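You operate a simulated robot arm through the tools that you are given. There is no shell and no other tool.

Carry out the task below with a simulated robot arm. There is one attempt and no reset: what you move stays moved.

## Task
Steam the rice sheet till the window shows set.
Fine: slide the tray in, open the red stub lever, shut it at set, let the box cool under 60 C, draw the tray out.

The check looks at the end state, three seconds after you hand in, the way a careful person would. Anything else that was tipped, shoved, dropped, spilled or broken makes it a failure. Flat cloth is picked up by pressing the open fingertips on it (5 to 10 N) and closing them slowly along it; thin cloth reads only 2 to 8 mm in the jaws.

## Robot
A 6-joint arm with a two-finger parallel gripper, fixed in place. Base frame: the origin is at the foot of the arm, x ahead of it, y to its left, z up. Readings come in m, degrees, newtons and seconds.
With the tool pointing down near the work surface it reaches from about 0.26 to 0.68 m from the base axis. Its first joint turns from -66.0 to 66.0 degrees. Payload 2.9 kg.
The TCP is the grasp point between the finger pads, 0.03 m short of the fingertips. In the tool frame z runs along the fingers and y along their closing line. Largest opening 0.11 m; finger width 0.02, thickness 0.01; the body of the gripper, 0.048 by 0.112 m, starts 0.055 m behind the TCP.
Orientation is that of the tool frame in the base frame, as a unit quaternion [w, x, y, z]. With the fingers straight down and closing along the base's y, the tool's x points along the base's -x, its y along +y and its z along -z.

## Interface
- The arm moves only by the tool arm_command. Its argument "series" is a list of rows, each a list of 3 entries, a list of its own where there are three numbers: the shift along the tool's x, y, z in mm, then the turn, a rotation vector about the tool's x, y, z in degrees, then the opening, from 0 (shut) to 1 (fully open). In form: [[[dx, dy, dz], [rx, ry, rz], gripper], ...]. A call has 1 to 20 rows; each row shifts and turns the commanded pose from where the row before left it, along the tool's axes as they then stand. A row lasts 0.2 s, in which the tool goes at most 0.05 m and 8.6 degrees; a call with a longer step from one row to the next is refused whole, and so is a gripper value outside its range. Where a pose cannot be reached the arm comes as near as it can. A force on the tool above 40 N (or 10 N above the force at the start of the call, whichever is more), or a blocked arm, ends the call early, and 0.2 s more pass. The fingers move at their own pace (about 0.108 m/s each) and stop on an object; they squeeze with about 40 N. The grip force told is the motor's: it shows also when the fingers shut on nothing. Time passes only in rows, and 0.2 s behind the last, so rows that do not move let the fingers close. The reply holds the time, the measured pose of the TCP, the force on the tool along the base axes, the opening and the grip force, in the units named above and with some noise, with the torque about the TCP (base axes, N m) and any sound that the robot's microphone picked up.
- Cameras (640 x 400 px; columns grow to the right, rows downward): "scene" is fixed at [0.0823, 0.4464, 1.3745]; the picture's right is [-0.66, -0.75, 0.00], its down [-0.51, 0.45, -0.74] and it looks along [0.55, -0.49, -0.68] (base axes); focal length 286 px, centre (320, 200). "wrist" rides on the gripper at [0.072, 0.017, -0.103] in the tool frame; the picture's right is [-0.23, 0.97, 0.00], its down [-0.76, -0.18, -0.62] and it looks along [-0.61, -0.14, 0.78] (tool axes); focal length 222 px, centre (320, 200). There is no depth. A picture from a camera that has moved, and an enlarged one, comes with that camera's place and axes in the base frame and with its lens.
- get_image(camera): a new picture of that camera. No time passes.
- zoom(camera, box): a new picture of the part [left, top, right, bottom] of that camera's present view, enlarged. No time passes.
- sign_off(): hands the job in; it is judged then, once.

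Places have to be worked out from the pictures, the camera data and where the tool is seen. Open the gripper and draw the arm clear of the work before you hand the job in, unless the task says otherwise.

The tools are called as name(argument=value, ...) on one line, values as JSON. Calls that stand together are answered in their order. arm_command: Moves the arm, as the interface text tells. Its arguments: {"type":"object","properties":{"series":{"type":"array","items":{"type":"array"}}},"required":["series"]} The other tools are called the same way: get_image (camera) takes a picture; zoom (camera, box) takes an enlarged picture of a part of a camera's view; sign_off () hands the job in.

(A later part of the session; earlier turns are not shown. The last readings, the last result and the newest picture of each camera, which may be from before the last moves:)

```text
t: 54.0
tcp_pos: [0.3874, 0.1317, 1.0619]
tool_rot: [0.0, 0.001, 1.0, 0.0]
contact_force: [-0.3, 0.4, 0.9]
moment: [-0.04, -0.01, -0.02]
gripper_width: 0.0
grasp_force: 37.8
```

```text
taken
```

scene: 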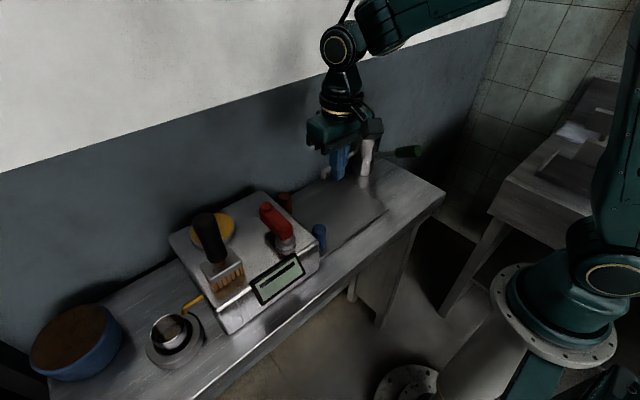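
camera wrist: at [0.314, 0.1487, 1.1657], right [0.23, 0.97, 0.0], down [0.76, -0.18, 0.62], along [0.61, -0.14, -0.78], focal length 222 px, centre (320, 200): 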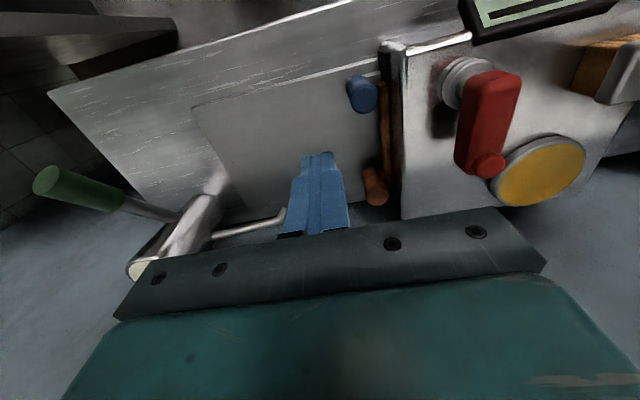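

zoom(camera="wrist", box=[330, 50, 440, 220])

zoom(camera="wrist", box=[400, 0, 640, 200])

zoom(camera="scene", box=[150, 180, 310, 320])

```text
2.35 times, centred on (385, 135) of wrist
camera zoom: at [0.314, 0.1487, 1.1657], right [0.23, 0.97, 0.0], down [0.76, -0.18, 0.62], along [0.61, -0.14, -0.78], focal length 523 px, centre (167, 353)
```

zoom: 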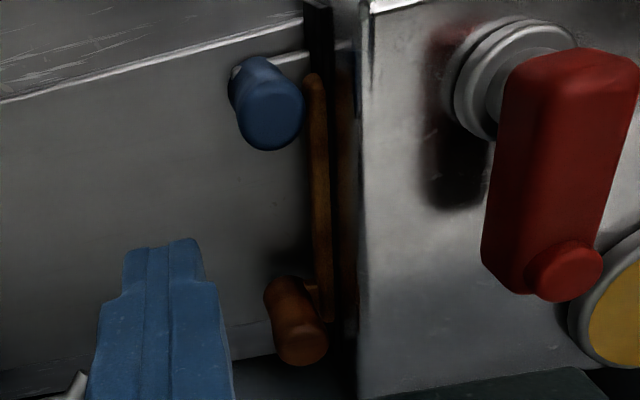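

```text
2.00 times, centred on (520, 100) of wrist
camera zoom: at [0.314, 0.1487, 1.1657], right [0.23, 0.97, 0.0], down [0.76, -0.18, 0.62], along [0.61, -0.14, -0.78], focal length 444 px, centre (-80, 400)
```

zoom: 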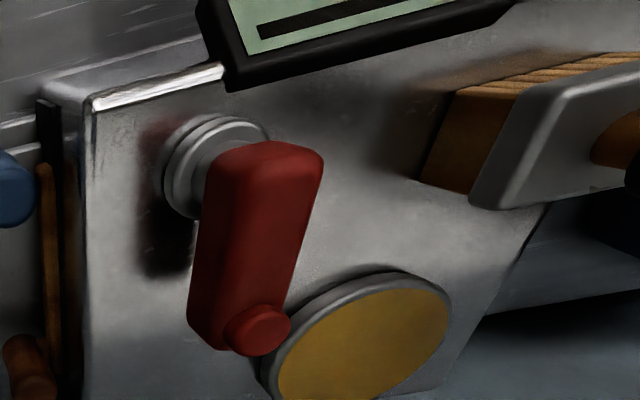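

```text
2.86 times, centred on (230, 250) of scene
camera zoom: at [0.0823, 0.4464, 1.3745], right [-0.66, -0.75, 0.0], down [-0.51, 0.45, -0.74], along [0.55, -0.49, -0.68], focal length 818 px, centre (577, 57)
```

zoom: 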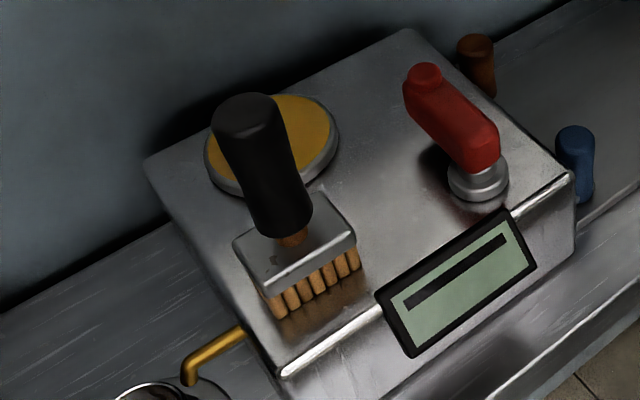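

The tray is seated: bar flush at the slot with both posts outside. Now the lever: it lies along +x from the pivot (0.387, 0.268), z≈0.955–0.985. I approach its −y side near the tip with closed fingers at yaw 0 to feel which way it turns.

arm_command(series=[[[-17, 31, 0], [0, 0, 0], 0], [[-17, 31, 0], [0, 0, 0], 0], [[-16, 30, 0], [0, 0, 0], 0], [[0, 0, 30], [0, 0, 0], 0], [[0, 0, 30], [0, 0, 0], 0], [[0, 0, 20], [0, 0, 0], 0], [[0, 0, 0], [0, 0, 0], 0]])

get_image(camera="wrist")

zoom(camera="scene", box=[220, 150, 340, 260])

```text
t: 55.6
tcp_pos: [0.435, 0.2243, 0.9821]
tool_rot: [0.0, 0.0, 1.0, 0.0]
contact_force: [-0.2, 0.6, 0.3]
moment: [0.03, 0.05, 0.01]
gripper_width: 0.0001
grasp_force: 38.0
```

```text
taken
camera wrist: at [0.3638, 0.2401, 1.0855], right [0.23, 0.97, 0.0], down [0.76, -0.18, 0.62], along [0.61, -0.14, -0.78], focal length 222 px, centre (320, 200)
```

wrist: 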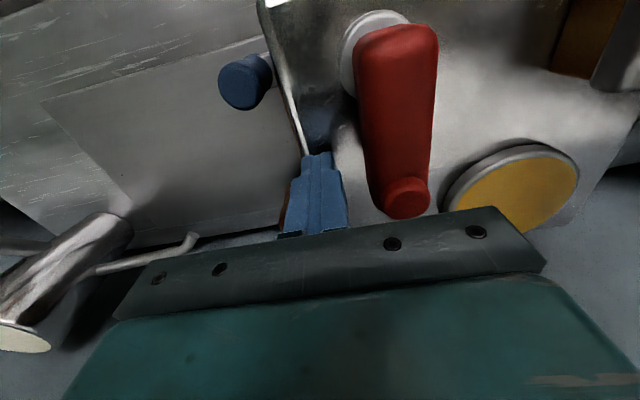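

```text
3.64 times, centred on (280, 205) of scene
camera zoom: at [0.0823, 0.4464, 1.3745], right [-0.66, -0.75, 0.0], down [-0.51, 0.45, -0.74], along [0.55, -0.49, -0.68], focal length 1041 px, centre (466, 182)
```

zoom: 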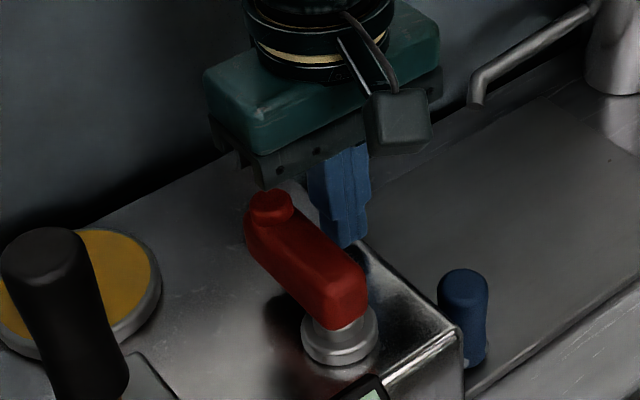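

Fingers are beside the lever, ~15 mm from its −y face. I push +y gently and read the force.

arm_command(series=[[[0, 4, 0], [0, 0, 0], 0], [[0, 4, 0], [0, 0, 0], 0], [[0, 4, 0], [0, 0, 0], 0], [[0, 3, 0], [0, 0, 0], 0], [[0, 2, 0], [0, 0, 0], 0]])

zoom(camera="wrist", box=[240, 0, 540, 230])

```text
t: 56.8
tcp_pos: [0.4356, 0.2415, 0.9813]
tool_rot: [0.0, -0.001, 1.0, 0.001]
contact_force: [1.5, -3.2, -0.2]
moment: [0.07, 0.04, 0.01]
gripper_width: 0.0
grasp_force: 37.7
```

```text
1.74 times, centred on (390, 115) of wrist
camera zoom: at [0.364, 0.2579, 1.085], right [0.23, 0.97, 0.0], down [0.76, -0.18, 0.62], along [0.61, -0.14, -0.78], focal length 386 px, centre (198, 348)
```

zoom: 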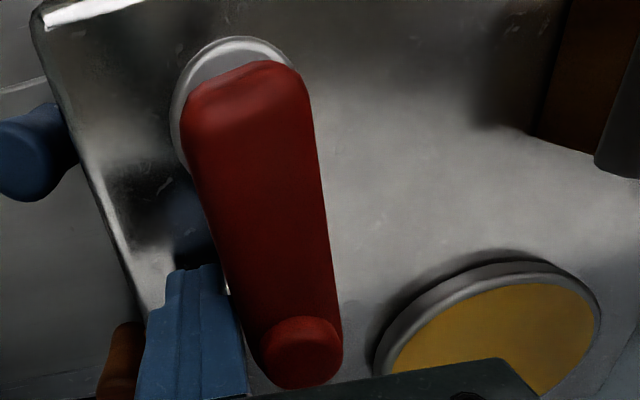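

Contact at 3 N. A few more millimetres to see whether it yields.

arm_command(series=[[[0, 2, 0], [0, 0, 0], 0], [[0, 2, 0], [0, 0, 0], 0]])

zoom(camera="wrist", box=[240, 0, 540, 230])

zoom(camera="scene", box=[240, 190, 320, 310])

```text
t: 57.4
tcp_pos: [0.4366, 0.2459, 0.982]
tool_rot: [0.0, 0.0, 1.0, 0.001]
contact_force: [2.3, -2.8, 0.1]
moment: [0.01, 0.02, -0.01]
gripper_width: 0.0
grasp_force: 37.8
```

```text
1.74 times, centred on (390, 115) of wrist
camera zoom: at [0.364, 0.2623, 1.0852], right [0.23, 0.97, 0.0], down [0.76, -0.18, 0.62], along [0.61, -0.14, -0.78], focal length 386 px, centre (198, 348)
```

zoom: 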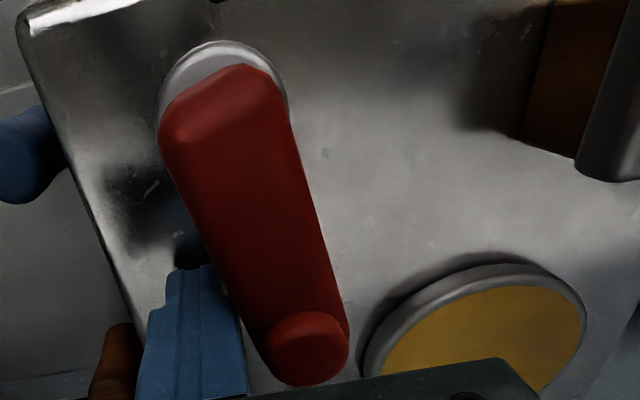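

```text
3.33 times, centred on (280, 250) of scene
camera zoom: at [0.0824, 0.4464, 1.3745], right [-0.66, -0.75, 0.0], down [-0.51, 0.45, -0.74], along [0.55, -0.49, -0.68], focal length 954 px, centre (453, 33)
```

zoom: 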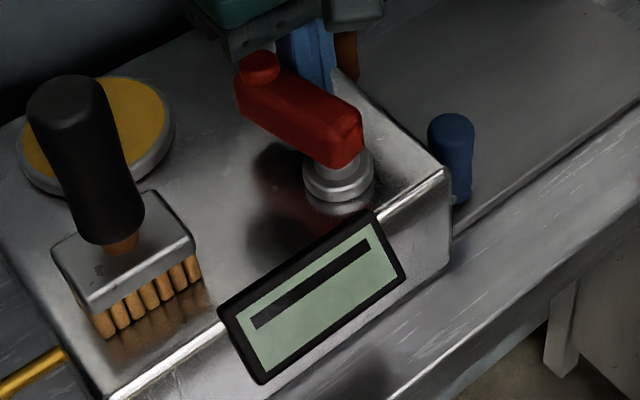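

The lever yields toward +y at about 3 N, so that's the opening sense. To keep the hand clear of the brush handle (y ≥ 0.367), I back off slightly and tilt the hand 15° toward −y before continuing.

arm_command(series=[[[0, -8, 0], [0, 0, 0], 0], [[0, 0, 0], [-7.5, 0, 0], 0], [[0, 0, 0], [-7.5, 0, 0], 0], [[0, 0, 0], [0, 0, 0], 0]])

get_image(camera="wrist")

zoom(camera="scene", box=[200, 140, 340, 260])

```text
t: 58.4
tcp_pos: [0.4356, 0.2381, 0.9832]
tool_rot: [-0.001, -0.001, 0.991, 0.132]
contact_force: [0.2, 0.8, 0.0]
moment: [0.0, 0.01, 0.02]
gripper_width: 0.0002
grasp_force: 37.6
```

```text
taken
camera wrist: at [0.3637, 0.2263, 1.0869], right [0.23, 0.94, 0.25], down [0.76, -0.33, 0.56], along [0.61, 0.07, -0.79], focal length 222 px, centre (320, 200)
```

wrist: 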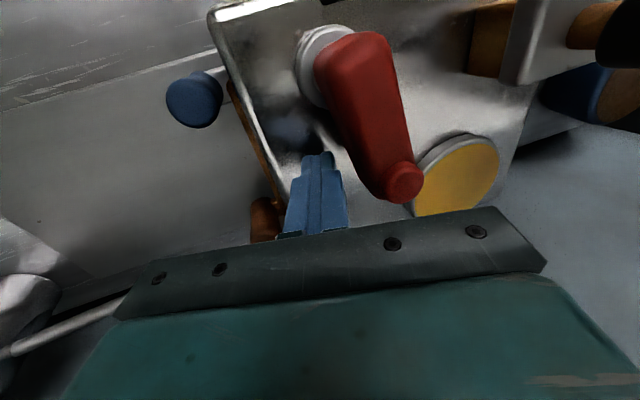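

```text
3.33 times, centred on (270, 200) of scene
camera zoom: at [0.0823, 0.4464, 1.3745], right [-0.66, -0.75, 0.0], down [-0.51, 0.45, -0.74], along [0.55, -0.49, -0.68], focal length 954 px, centre (487, 200)
```

zoom: 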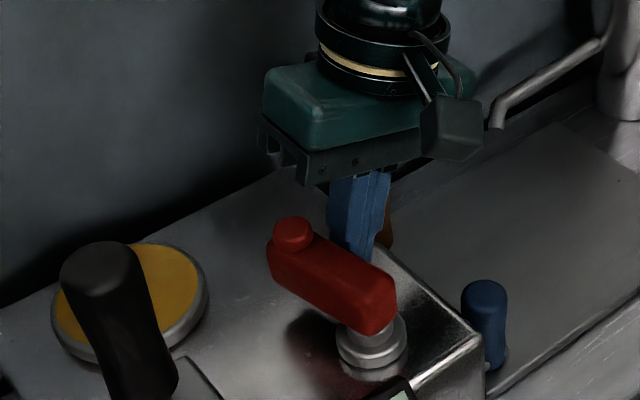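

Tilt is good and the brush has more room. I push the lever along its arc, first to ~40°, then check.

arm_command(series=[[[-6.5, 4.2, 1.1], [0, 0, 0], 0], [[-0.6, 8.4, 2.25], [0, 0, 0], 0], [[1, 8.2, 2.2], [0, 0, 0], 0], [[2.4, 8, 2.15], [0, 0, 0], 0]])

get_image(camera="wrist")

zoom(camera="scene", box=[200, 160, 320, 310])

```text
t: 59.4
tcp_pos: [0.4398, 0.2664, 0.9822]
tool_rot: [0.0, 0.0, 0.991, 0.131]
contact_force: [1.9, -1.8, 1.4]
moment: [0.02, -0.01, -0.01]
gripper_width: 0.0001
grasp_force: 37.8
```

```text
taken
camera wrist: at [0.3673, 0.2559, 1.0869], right [0.23, 0.94, 0.25], down [0.76, -0.33, 0.56], along [0.61, 0.07, -0.79], focal length 222 px, centre (320, 200)
```

wrist: 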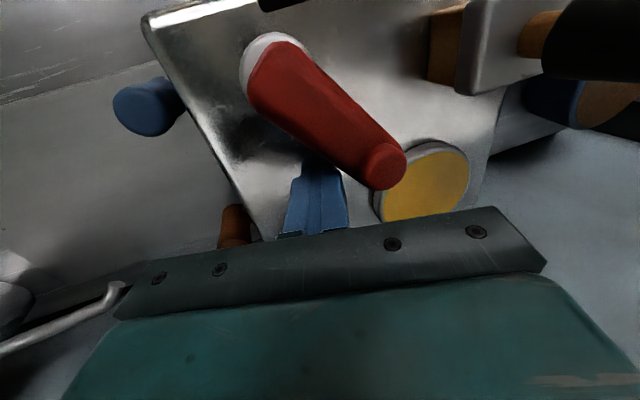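

```text
2.67 times, centred on (260, 235) of scene
camera zoom: at [0.0823, 0.4464, 1.3745], right [-0.66, -0.75, 0.0], down [-0.51, 0.45, -0.74], along [0.55, -0.49, -0.68], focal length 764 px, centre (480, 107)
```

zoom: 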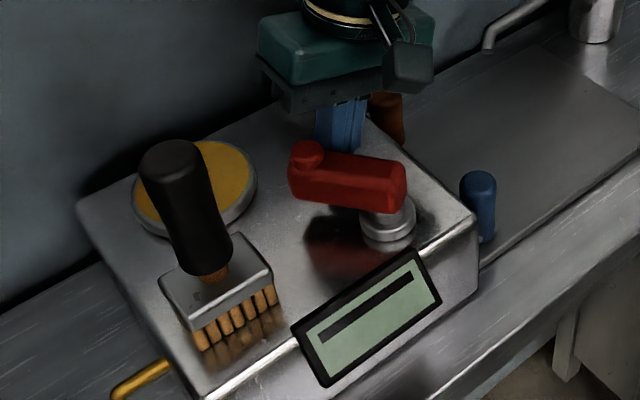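

Lever at about 40°. Checking the window for any change, then continuing the arc.

zoom(camera="scene", box=[246, 250, 310, 306])

```text
7.14 times, centred on (278, 278) of scene
camera zoom: at [0.0823, 0.4464, 1.3745], right [-0.66, -0.75, 0.0], down [-0.51, 0.45, -0.74], along [0.55, -0.49, -0.68], focal length 2045 px, centre (620, -357)
```

zoom: 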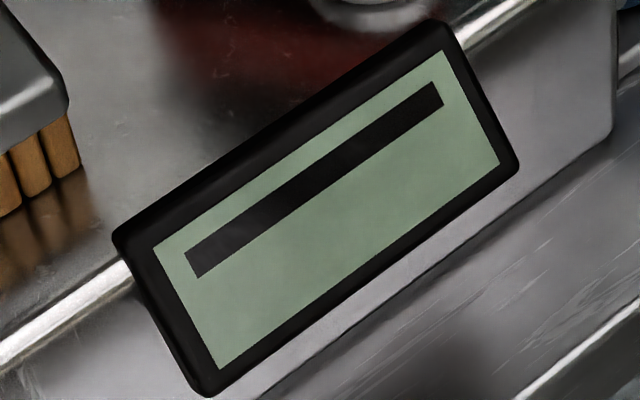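

No change yet. I continue the lever to about 70°.

arm_command(series=[[[3.8, 7.5, 2.0], [0, 0, 0], 0], [[5.1, 6.8, 1.8], [0, 0, 0], 0], [[6.3, 5.8, 1.55], [0, 0, 0], 0]])

zoom(camera="scene", box=[200, 160, 320, 310])

get_image(camera="wrist")

zoom(camera="scene", box=[246, 250, 310, 306])

```text
t: 60.2
tcp_pos: [0.4237, 0.2879, 0.9823]
tool_rot: [0.0, 0.0, 0.991, 0.131]
contact_force: [2.7, 0.3, 0.3]
moment: [0.0, 0.04, -0.05]
gripper_width: 0.0
grasp_force: 38.1
```

```text
2.67 times, centred on (260, 235) of scene
camera zoom: at [0.0824, 0.4464, 1.3745], right [-0.66, -0.75, 0.0], down [-0.51, 0.45, -0.74], along [0.55, -0.49, -0.68], focal length 764 px, centre (480, 107)
```

zoom: 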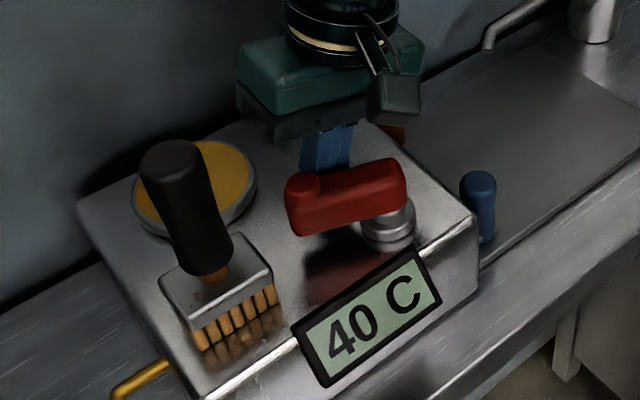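

```text
taken
camera wrist: at [0.3522, 0.2771, 1.0861], right [0.23, 0.94, 0.25], down [0.76, -0.33, 0.56], along [0.61, 0.07, -0.79], focal length 222 px, centre (320, 200)
```

wrist: 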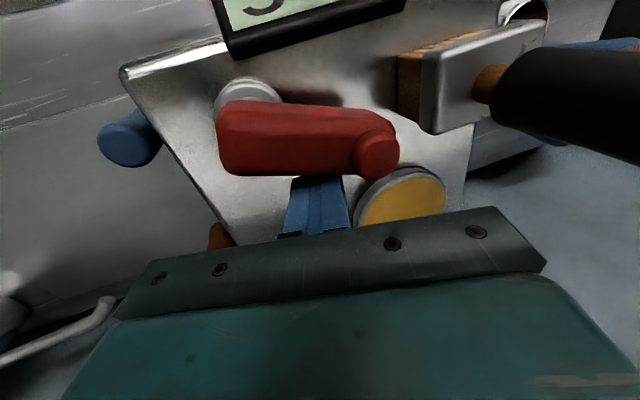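

```text
7.14 times, centred on (278, 278) of scene
camera zoom: at [0.0824, 0.4464, 1.3745], right [-0.66, -0.75, 0.0], down [-0.51, 0.45, -0.74], along [0.55, -0.49, -0.68], focal length 2045 px, centre (620, -357)
```

zoom: 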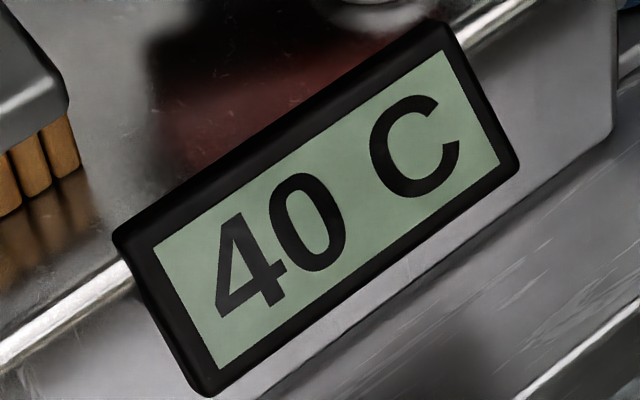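

The window lit: "40 C", steam is on. I nudge the lever to ~80°, lift off, and move to its other side to be ready to shut it.

arm_command(series=[[[7.1, 4.6, 1.25], [0, 0, 0], 0], [[-4, -2, -0.5], [0, 0, 0], 0], [[0, 9.1, -33.8], [0, 0, 0], 0], [[0, 9.1, -33.8], [0, 0, 0], 0], [[0, 1.3, -4.8], [0, 0, 0], 0]])

zoom(camera="scene", box=[200, 160, 320, 310])

get_image(camera="wrist")

```text
t: 61.4
tcp_pos: [0.4216, 0.2894, 1.058]
tool_rot: [0.0, 0.0, 0.991, 0.131]
contact_force: [0.2, -0.2, -0.1]
moment: [0.0, 0.03, 0.01]
gripper_width: 0.0001
grasp_force: 37.5
```

```text
2.67 times, centred on (260, 235) of scene
camera zoom: at [0.0823, 0.4464, 1.3745], right [-0.66, -0.75, 0.0], down [-0.51, 0.45, -0.74], along [0.55, -0.49, -0.68], focal length 764 px, centre (480, 107)
```

zoom: 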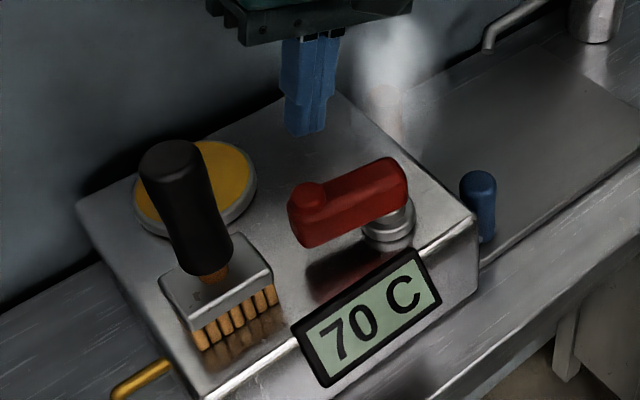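

```text
taken
camera wrist: at [0.3496, 0.2789, 1.1625], right [0.23, 0.94, 0.25], down [0.76, -0.33, 0.56], along [0.61, 0.07, -0.79], focal length 222 px, centre (320, 200)
```

wrist: 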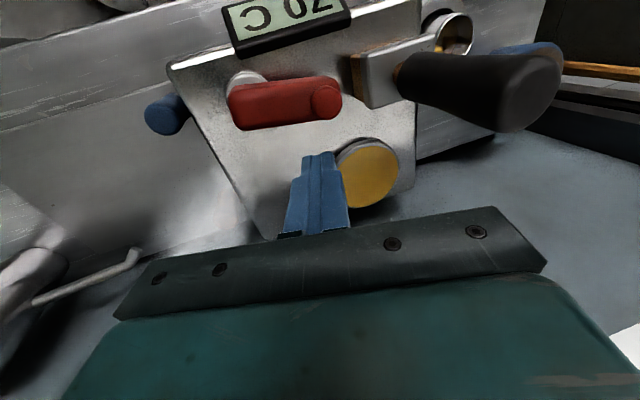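

Already 70 C and steam is visible. I move around to the lever's −x side, ready to shut it.

arm_command(series=[[[35, 14.8, 4], [0, 0, 0], 0], [[35, 14.8, 4], [0, 0, 0], 0], [[0, -6.5, 24.2], [0, 0, 0], 0], [[0, -6.5, 24.2], [0, 0, 0], 0]])

zoom(camera="scene", box=[200, 160, 320, 310])

get_image(camera="wrist")

```text
t: 62.4
tcp_pos: [0.3492, 0.3208, 1.0076]
tool_rot: [0.0, 0.0, 0.991, 0.131]
contact_force: [-0.1, -0.3, -0.3]
moment: [0.02, 0.01, 0.03]
gripper_width: 0.0
grasp_force: 38.1
```

```text
2.67 times, centred on (260, 235) of scene
camera zoom: at [0.0823, 0.4465, 1.3745], right [-0.66, -0.75, 0.0], down [-0.51, 0.45, -0.74], along [0.55, -0.49, -0.68], focal length 764 px, centre (480, 107)
```

zoom: 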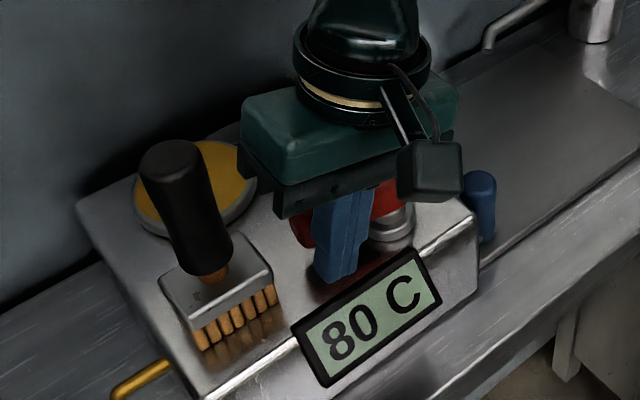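

```text
taken
camera wrist: at [0.2782, 0.3099, 1.1121], right [0.23, 0.94, 0.25], down [0.76, -0.33, 0.56], along [0.61, 0.07, -0.79], focal length 222 px, centre (320, 200)
```

wrist: 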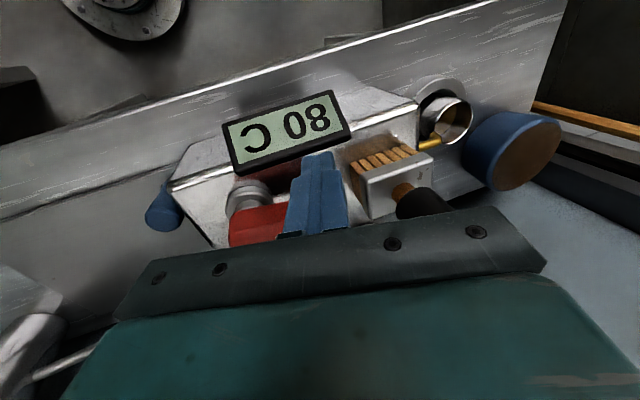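

80 C and rising. I lower the last 20 mm beside the lever and watch the window.

arm_command(series=[[[0, -5.0, 18.4], [0, 0, 0], 0]])

zoom(camera="scene", box=[200, 160, 320, 310])

zoom(camera="wrist", box=[140, 70, 480, 270])

```text
t: 62.8
tcp_pos: [0.3499, 0.3213, 0.987]
tool_rot: [-0.001, 0.0, 0.991, 0.131]
contact_force: [-0.6, 0.4, -0.9]
moment: [0.03, 0.03, 0.02]
gripper_width: 0.0001
grasp_force: 37.6
```

```text
2.67 times, centred on (260, 235) of scene
camera zoom: at [0.0823, 0.4464, 1.3745], right [-0.66, -0.75, 0.0], down [-0.51, 0.45, -0.74], along [0.55, -0.49, -0.68], focal length 764 px, centre (480, 107)
```

zoom: 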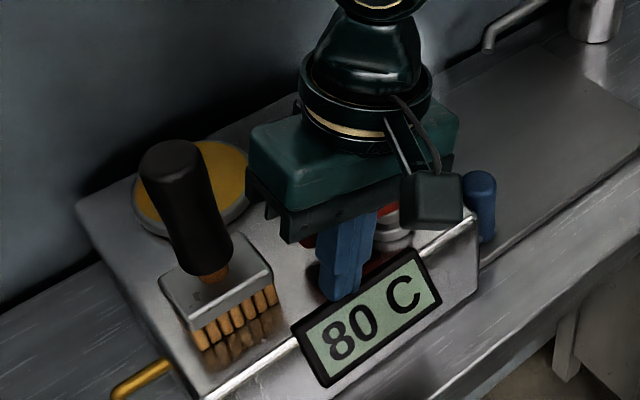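

```text
1.88 times, centred on (310, 170) of wrist
camera zoom: at [0.2787, 0.3098, 1.0916], right [0.23, 0.94, 0.25], down [0.76, -0.33, 0.56], along [0.61, 0.07, -0.79], focal length 418 px, centre (339, 256)
```

zoom: 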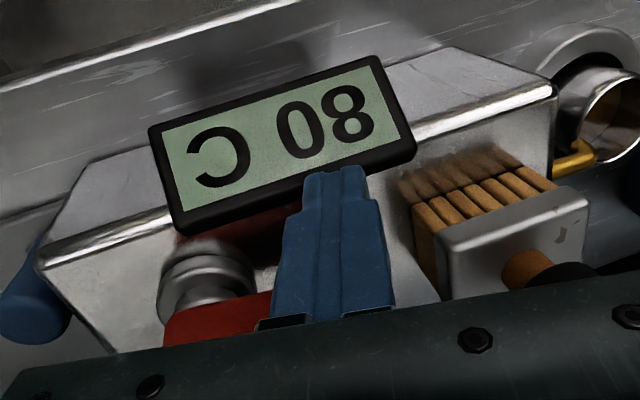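

In place, clear of brush. I wait in short intervals and watch the window.

arm_command(series=[[[0, 0, 0], [0, 0, 0], 0], [[0, 0, 0], [0, 0, 0], 0], [[0, 0, 0], [0, 0, 0], 0]])

zoom(camera="scene", box=[246, 250, 310, 306])

zoom(camera="scene", box=[200, 140, 400, 280])

```text
t: 63.6
tcp_pos: [0.351, 0.3202, 0.9875]
tool_rot: [0.0, 0.0, 0.991, 0.131]
contact_force: [0.6, -0.6, 0.4]
moment: [-0.03, 0.01, -0.05]
gripper_width: 0.0
grasp_force: 37.9
```

```text
7.14 times, centred on (278, 278) of scene
camera zoom: at [0.0823, 0.4464, 1.3745], right [-0.66, -0.75, 0.0], down [-0.51, 0.45, -0.74], along [0.55, -0.49, -0.68], focal length 2045 px, centre (620, -357)
```

zoom: 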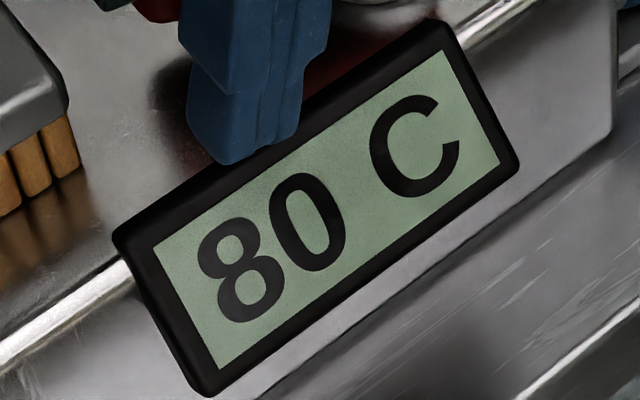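

```text
2.86 times, centred on (300, 210) of scene
camera zoom: at [0.0823, 0.4464, 1.3745], right [-0.66, -0.75, 0.0], down [-0.51, 0.45, -0.74], along [0.55, -0.49, -0.68], focal length 818 px, centre (377, 171)
```

zoom: 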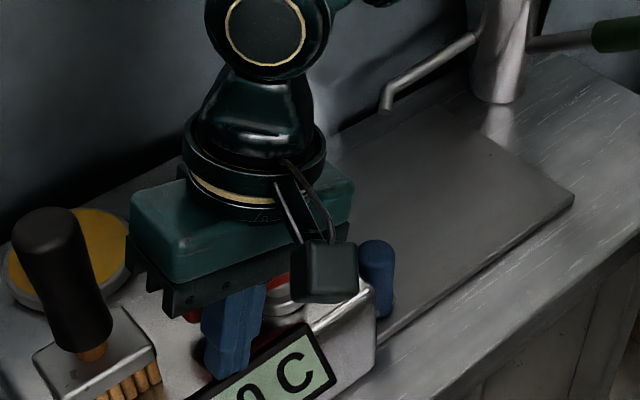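

arm_command(series=[[[0, 0, 0], [0, 0, 0], 0], [[0, 0, 0], [0, 0, 0], 0], [[0, 0, 0], [0, 0, 0], 0], [[0, 0, 0], [0, 0, 0], 0]])

zoom(camera="scene", box=[246, 250, 310, 306])

```text
t: 64.6
tcp_pos: [0.3511, 0.3208, 0.9871]
tool_rot: [0.0, 0.0, 0.991, 0.13]
contact_force: [-0.5, 0.6, 0.1]
moment: [0.02, -0.01, 0.03]
gripper_width: 0.0
grasp_force: 37.7
```

```text
7.14 times, centred on (278, 278) of scene
camera zoom: at [0.0823, 0.4464, 1.3745], right [-0.66, -0.75, 0.0], down [-0.51, 0.45, -0.74], along [0.55, -0.49, -0.68], focal length 2045 px, centre (620, -357)
```

zoom: 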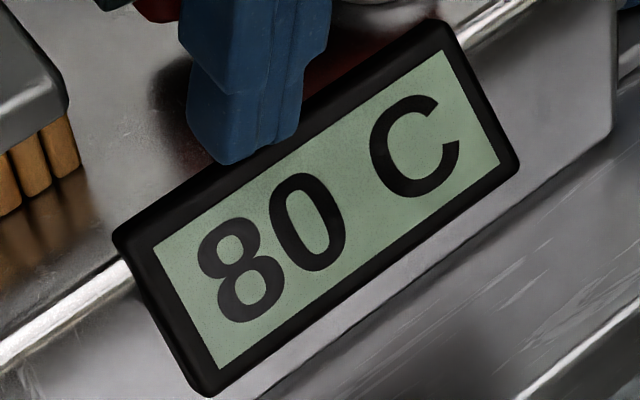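

arm_command(series=[[[0, 0, 0], [0, 0, 0], 0], [[0, 0, 0], [0, 0, 0], 0], [[0, 0, 0], [0, 0, 0], 0], [[0, 0, 0], [0, 0, 0], 0], [[0, 0, 0], [0, 0, 0], 0], [[0, 0, 0], [0, 0, 0], 0]])

zoom(camera="scene", box=[246, 250, 310, 306])

```text
t: 66.0
tcp_pos: [0.3517, 0.3208, 0.987]
tool_rot: [0.001, 0.0, 0.992, 0.13]
contact_force: [0.5, 0.0, -0.2]
moment: [-0.04, -0.01, 0.02]
gripper_width: 0.0
grasp_force: 37.8
```

```text
7.14 times, centred on (278, 278) of scene
camera zoom: at [0.0823, 0.4464, 1.3745], right [-0.66, -0.75, 0.0], down [-0.51, 0.45, -0.74], along [0.55, -0.49, -0.68], focal length 2045 px, centre (620, -357)
```

zoom: 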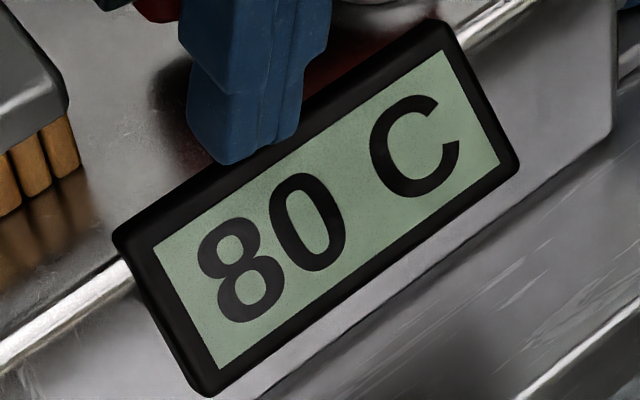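

Temperature seems to hold at 80 C. I look at the whole scene for steam and lever state.

get_image(camera="scene")

get_image(camera="wrist")

```text
taken
```

scene: 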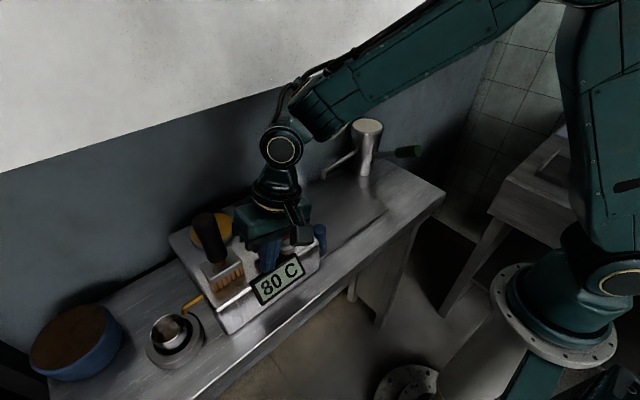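

```text
taken
camera wrist: at [0.2788, 0.3098, 1.0918], right [0.23, 0.94, 0.25], down [0.76, -0.33, 0.56], along [0.61, 0.07, -0.79], focal length 222 px, centre (320, 200)
```

wrist: 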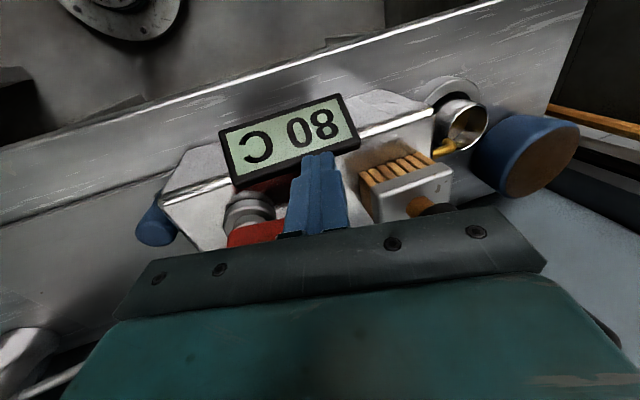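

arm_command(series=[[[0, 0, 0], [0, 0, 0], 0], [[0, 0, 0], [0, 0, 0], 0], [[0, 0, 0], [0, 0, 0], 0], [[0, 0, 0], [0, 0, 0], 0], [[0, 0, 0], [0, 0, 0], 0], [[0, 0, 0], [0, 0, 0], 0], [[0, 0, 0], [0, 0, 0], 0], [[0, 0, 0], [0, 0, 0], 0]])

zoom(camera="scene", box=[230, 150, 390, 306])

```text
t: 67.8
tcp_pos: [0.351, 0.3206, 0.9871]
tool_rot: [0.0, 0.001, 0.991, 0.131]
contact_force: [-0.6, -0.2, 0.0]
moment: [-0.02, 0.01, 0.02]
gripper_width: 0.0
grasp_force: 37.5
```

```text
2.56 times, centred on (310, 228) of scene
camera zoom: at [0.0823, 0.4464, 1.3745], right [-0.66, -0.75, 0.0], down [-0.51, 0.45, -0.74], along [0.55, -0.49, -0.68], focal length 734 px, centre (346, 128)
```

zoom: 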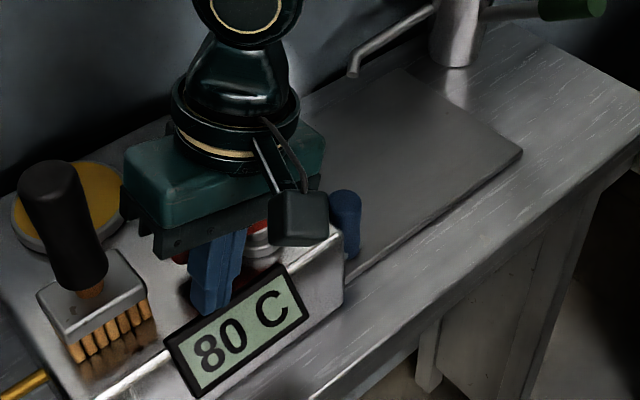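

Still 80 C. I keep waiting in ~2 s intervals.

arm_command(series=[[[0, 0, 0], [0, 0, 0], 0], [[0, 0, 0], [0, 0, 0], 0], [[0, 0, 0], [0, 0, 0], 0], [[0, 0, 0], [0, 0, 0], 0], [[0, 0, 0], [0, 0, 0], 0], [[0, 0, 0], [0, 0, 0], 0], [[0, 0, 0], [0, 0, 0], 0], [[0, 0, 0], [0, 0, 0], 0]])

zoom(camera="scene", box=[230, 150, 390, 306])

```text
t: 69.6
tcp_pos: [0.351, 0.3207, 0.9879]
tool_rot: [0.0, 0.0, 0.991, 0.131]
contact_force: [0.3, 0.0, -0.5]
moment: [0.01, 0.0, -0.02]
gripper_width: 0.0
grasp_force: 38.2
```

```text
2.56 times, centred on (310, 228) of scene
camera zoom: at [0.0823, 0.4464, 1.3745], right [-0.66, -0.75, 0.0], down [-0.51, 0.45, -0.74], along [0.55, -0.49, -0.68], focal length 734 px, centre (346, 128)
```

zoom: 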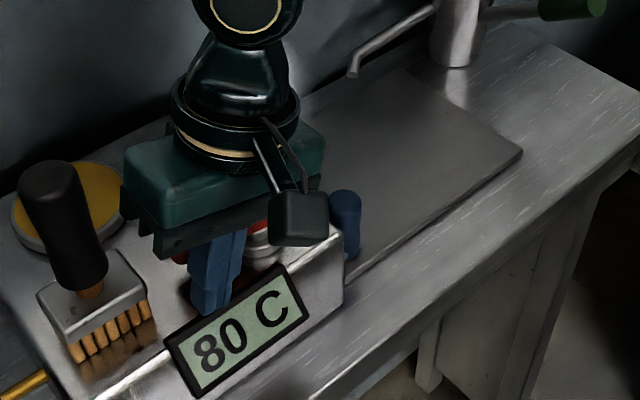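

Plateau at 80 C. I lift the hand to see whether steam is leaking at the tray slot or the lever isn't fully open.

arm_command(series=[[[0, 9.1, -33.8], [0, 0, 0], 0], [[0, 11.6, -43], [0, 0, 0], 0], [[30, 11.6, -30], [0, 0, 0], 0], [[40, 0, 0], [0, 0, 0], 0]])

get_image(camera="scene")

zoom(camera="scene", box=[220, 130, 380, 306])

get_image(camera="wrist")

```text
t: 70.6
tcp_pos: [0.2805, 0.3265, 1.0983]
tool_rot: [0.001, 0.0, 0.991, 0.131]
contact_force: [-0.2, -0.1, 0.1]
moment: [-0.02, 0.01, 0.01]
gripper_width: 0.0
grasp_force: 38.2
```

```text
taken
```

scene: 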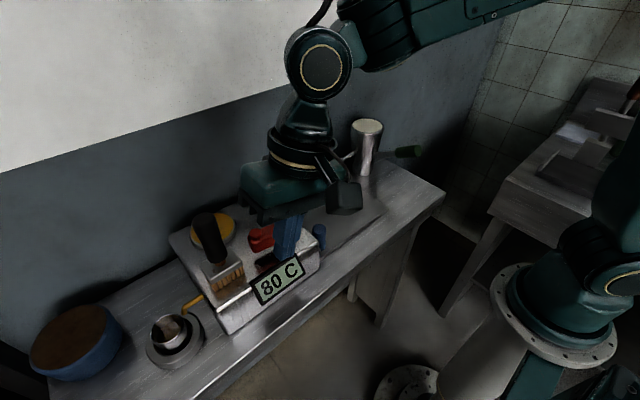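

```text
2.27 times, centred on (300, 218) of scene
camera zoom: at [0.0823, 0.4464, 1.3745], right [-0.66, -0.75, 0.0], down [-0.51, 0.45, -0.74], along [0.55, -0.49, -0.68], focal length 651 px, centre (366, 159)
```

zoom: 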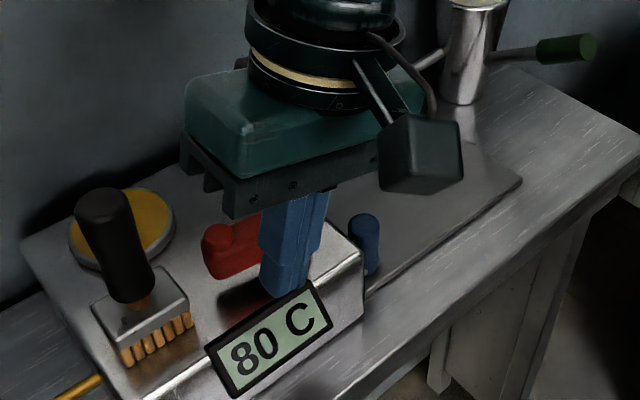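

```text
taken
camera wrist: at [0.2093, 0.3147, 1.2033], right [0.23, 0.94, 0.25], down [0.76, -0.33, 0.56], along [0.61, 0.07, -0.79], focal length 222 px, centre (320, 200)
```

wrist: 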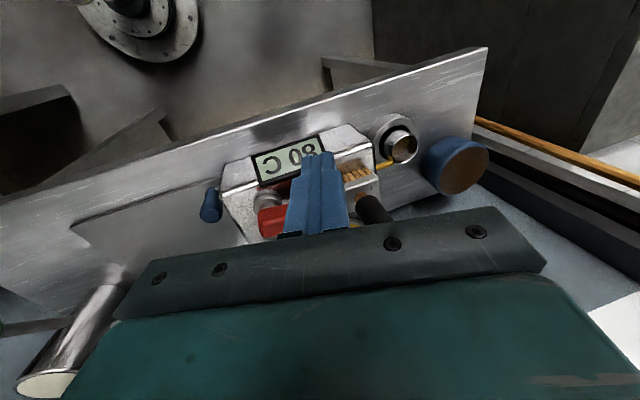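

The arm still hides the slot. I swing the hand aside (−y) to get a clear view of the slot and lever.

arm_command(series=[[[0, -46, -12.3], [0, 0, 0], 0], [[0, -46, -12.3], [0, 0, 0], 0], [[0, -46, -12.3], [0, 0, 0], 0], [[0, -46, -12.3], [0, 0, 0], 0]])

zoom(camera="scene", box=[220, 130, 380, 306])

get_image(camera="wrist")

```text
t: 71.6
tcp_pos: [0.2805, 0.1342, 1.0989]
tool_rot: [0.0, -0.001, 0.991, 0.131]
contact_force: [-0.1, -0.7, -0.8]
moment: [0.0, 0.0, -0.02]
gripper_width: 0.0003
grasp_force: 37.9
```

```text
2.27 times, centred on (300, 218) of scene
camera zoom: at [0.0823, 0.4464, 1.3745], right [-0.66, -0.75, 0.0], down [-0.51, 0.45, -0.74], along [0.55, -0.49, -0.68], focal length 651 px, centre (366, 159)
```

zoom: 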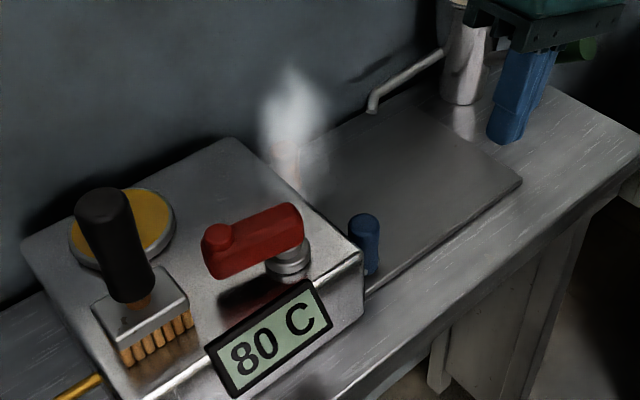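

```text
taken
camera wrist: at [0.2082, 0.1229, 1.2042], right [0.23, 0.94, 0.25], down [0.76, -0.33, 0.56], along [0.61, 0.07, -0.79], focal length 222 px, centre (320, 200)
```

wrist: 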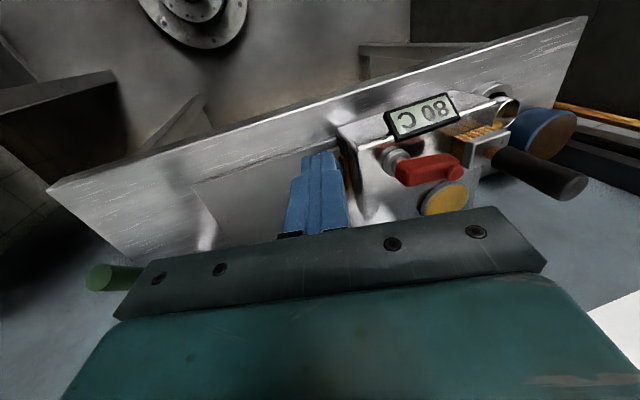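

A steam plume rises at the slot near the brown post: the tray front isn't sealing there, which explains the 80 C plateau. I zoom on the slot area.

zoom(camera="wrist", box=[300, 110, 440, 230])

zoom(camera="scene", box=[270, 140, 340, 230])

```text
3.33 times, centred on (370, 170) of wrist
camera zoom: at [0.2082, 0.1229, 1.2042], right [0.23, 0.94, 0.25], down [0.76, -0.33, 0.56], along [0.61, 0.07, -0.79], focal length 740 px, centre (153, 300)
```

zoom: 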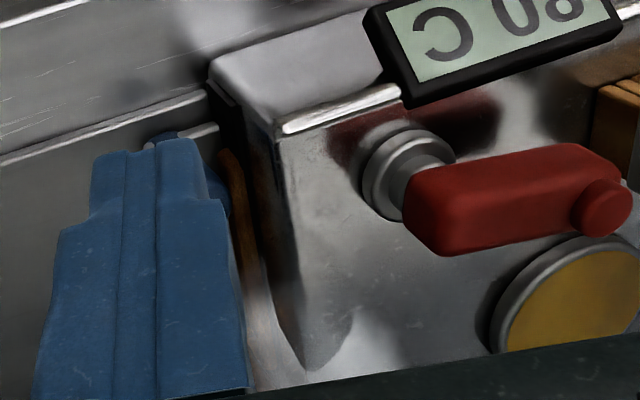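

```text
4.44 times, centred on (305, 185) of scene
camera zoom: at [0.0823, 0.4464, 1.3745], right [-0.66, -0.75, 0.0], down [-0.51, 0.45, -0.74], along [0.55, -0.49, -0.68], focal length 1272 px, centre (387, 267)
```

zoom: 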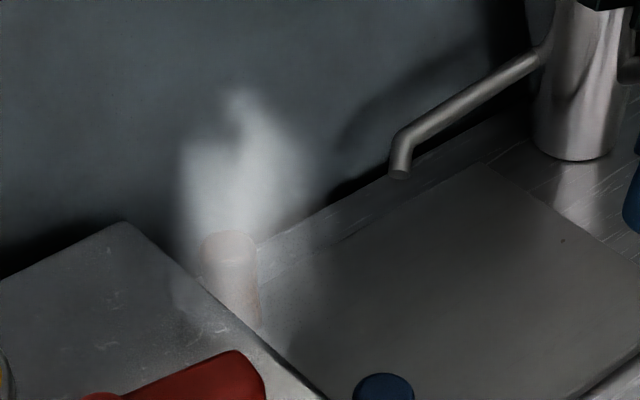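

The leak at the tray front needs closing: I'll push the bar squarely home near its middle/brown side with upright fingers. First untilt and move over (0.465, 0.15).

arm_command(series=[[[-46, 0, 0], [7.5, 0, 0], 0], [[-46, 0, 0], [7.5, 0, 0], 0], [[-46, 8, 0], [0, 0, 0], 0], [[-46, 8, 0], [0, 0, 0], 0], [[0, 0, 45], [0, 0, 0], 0]])

zoom(camera="scene", box=[220, 130, 380, 306])

get_image(camera="wrist")

```text
t: 72.8
tcp_pos: [0.4651, 0.1494, 1.0527]
tool_rot: [0.0, 0.0, 1.0, -0.001]
contact_force: [-0.8, 0.4, 0.6]
moment: [0.0, 0.01, -0.01]
gripper_width: 0.0
grasp_force: 38.2
```

```text
2.27 times, centred on (300, 218) of scene
camera zoom: at [0.0823, 0.4464, 1.3745], right [-0.66, -0.75, 0.0], down [-0.51, 0.45, -0.74], along [0.55, -0.49, -0.68], focal length 651 px, centre (366, 159)
```

zoom: 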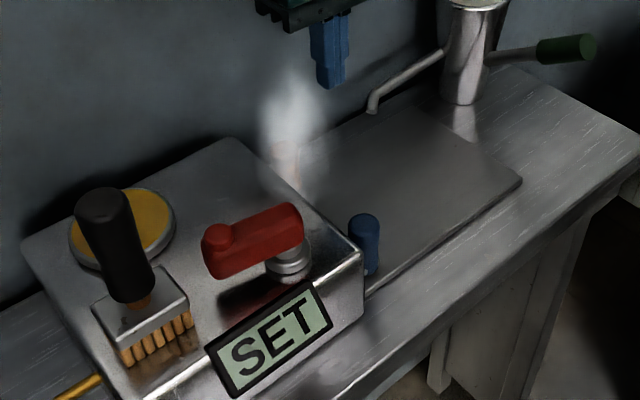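

```text
taken
camera wrist: at [0.3921, 0.1658, 1.1562], right [0.23, 0.97, 0.0], down [0.76, -0.18, 0.62], along [0.61, -0.14, -0.78], focal length 222 px, centre (320, 200)
```

wrist: 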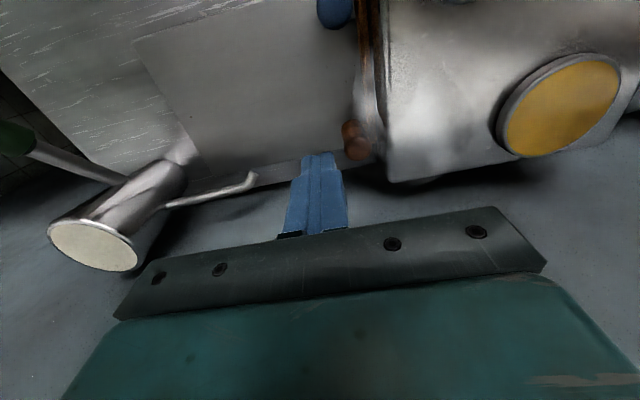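

The window shows SET — now shut the lever promptly. I tilt the hand and go over to the lever's −x side, clear of the brush.

arm_command(series=[[[23, 34, 0], [-7.5, 0, 0], 0], [[23, 33.7, 4.4], [-7.5, 0, 0], 0], [[23, 32.8, 8.8], [-7.5, 0, 0], 0], [[23, 29.6, 12.3], [0, 0, 0], 0], [[23, 29.6, 12.3], [0, 0, 0], 0], [[0, -8.66, 20.9], [0, 0, 0], 0], [[0, -8.66, 20.9], [0, 0, 0], 0], [[0, -8.3, 20], [0, 0, 0], 0]])

zoom(camera="scene", box=[200, 150, 340, 306])

get_image(camera="wrist")

```text
t: 74.6
tcp_pos: [0.3507, 0.3162, 0.9881]
tool_rot: [0.0, 0.0, 0.981, 0.195]
contact_force: [-0.2, 0.6, 1.0]
moment: [0.02, 0.01, -0.02]
gripper_width: 0.0003
grasp_force: 38.3
```

```text
2.56 times, centred on (270, 228) of scene
camera zoom: at [0.0823, 0.4464, 1.3745], right [-0.66, -0.75, 0.0], down [-0.51, 0.45, -0.74], along [0.55, -0.49, -0.68], focal length 734 px, centre (448, 128)
```

zoom: 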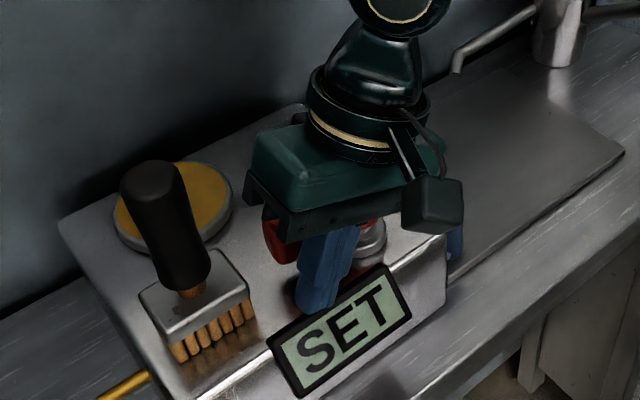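

```text
taken
camera wrist: at [0.2772, 0.2929, 1.0896], right [0.23, 0.9, 0.37], down [0.76, -0.4, 0.51], along [0.61, 0.17, -0.78], focal length 222 px, centre (320, 200)
```

wrist: 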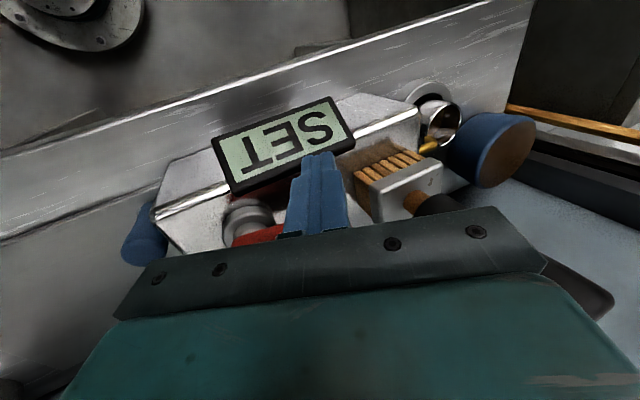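

In position beside the lever. I push it along the closing arc (back toward +x).

arm_command(series=[[[-13.8, 2.0, 0.8], [0, 0, 0], 0], [[-7.2, 0.9, 0.4], [0, 0, 0], 0], [[-7.1, -0.3, -0.1], [0, 0, 0], 0], [[-7, -1.4, -0.6], [0, 0, 0], 0], [[-6.7, -2.5, -1.0], [0, 0, 0], 0], [[-6.1, -3.5, -1.5], [0, 0, 0], 0], [[-5.3, -4.5, -1.9], [0, 0, 0], 0], [[-4.4, -5.2, -2.1], [0, 0, 0], 0], [[-3.4, -5.9, -2.5], [0, 0, 0], 0]])

zoom(camera="scene", box=[200, 150, 340, 306])

get_image(camera="wrist")

```text
t: 76.6
tcp_pos: [0.4106, 0.2979, 0.9877]
tool_rot: [-0.001, -0.004, 0.98, 0.197]
contact_force: [-10.2, 26.4, 0.6]
moment: [-0.34, -0.08, -0.49]
gripper_width: 0.0
grasp_force: 37.7
```

```text
2.56 times, centred on (270, 228) of scene
camera zoom: at [0.0819, 0.4472, 1.3743], right [-0.66, -0.75, 0.0], down [-0.51, 0.45, -0.74], along [0.55, -0.49, -0.68], focal length 734 px, centre (448, 128)
```

zoom: 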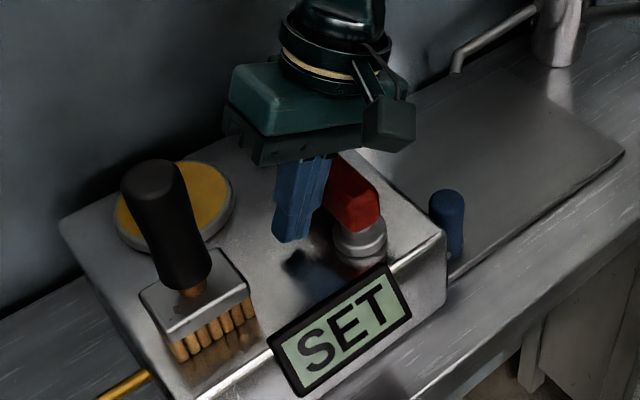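

```text
taken
camera wrist: at [0.3376, 0.2731, 1.0893], right [0.22, 0.9, 0.38], down [0.76, -0.4, 0.51], along [0.61, 0.18, -0.78], focal length 222 px, centre (320, 200)
```

wrist: 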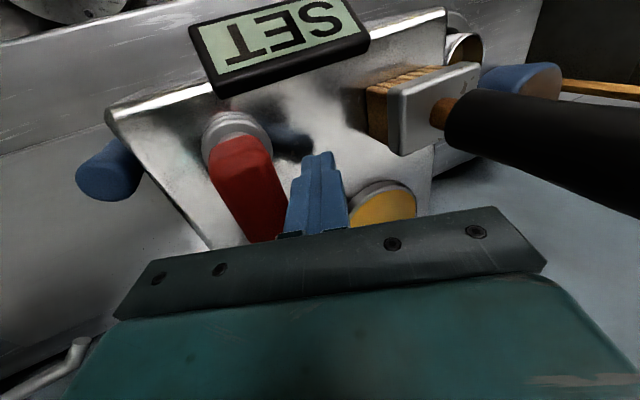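

26 N: the lever is at its shut stop. I ease off, lift away and check the lever and window.

arm_command(series=[[[0, 5.5, 2.3], [0, 0, 0], 0], [[0, 9.6, -23], [0, 0, 0], 0], [[0, 15.3, -37], [0, 0, 0], 0], [[0, 15.3, -37], [0, 0, 0], 0]])

zoom(camera="scene", box=[200, 150, 340, 306])

get_image(camera="wrist")

```text
t: 77.6
tcp_pos: [0.4117, 0.302, 1.0921]
tool_rot: [0.001, 0.001, 0.981, 0.195]
contact_force: [1.1, -0.1, 0.1]
moment: [0.02, 0.0, 0.01]
gripper_width: 0.0001
grasp_force: 38.2
```

```text
2.56 times, centred on (270, 228) of scene
camera zoom: at [0.0823, 0.4464, 1.3745], right [-0.66, -0.75, 0.0], down [-0.51, 0.45, -0.74], along [0.55, -0.49, -0.68], focal length 734 px, centre (448, 128)
```

zoom: 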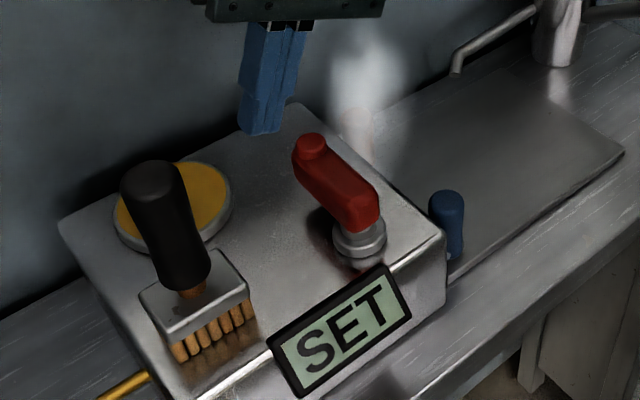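

```text
taken
camera wrist: at [0.3391, 0.2771, 1.1939], right [0.23, 0.9, 0.37], down [0.76, -0.4, 0.51], along [0.61, 0.17, -0.78], focal length 222 px, centre (320, 200)
```

wrist: 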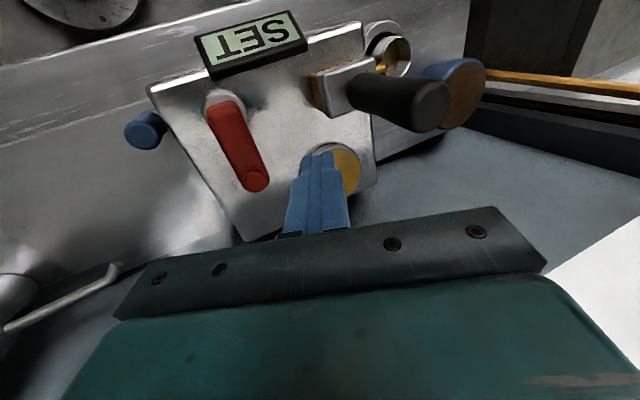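

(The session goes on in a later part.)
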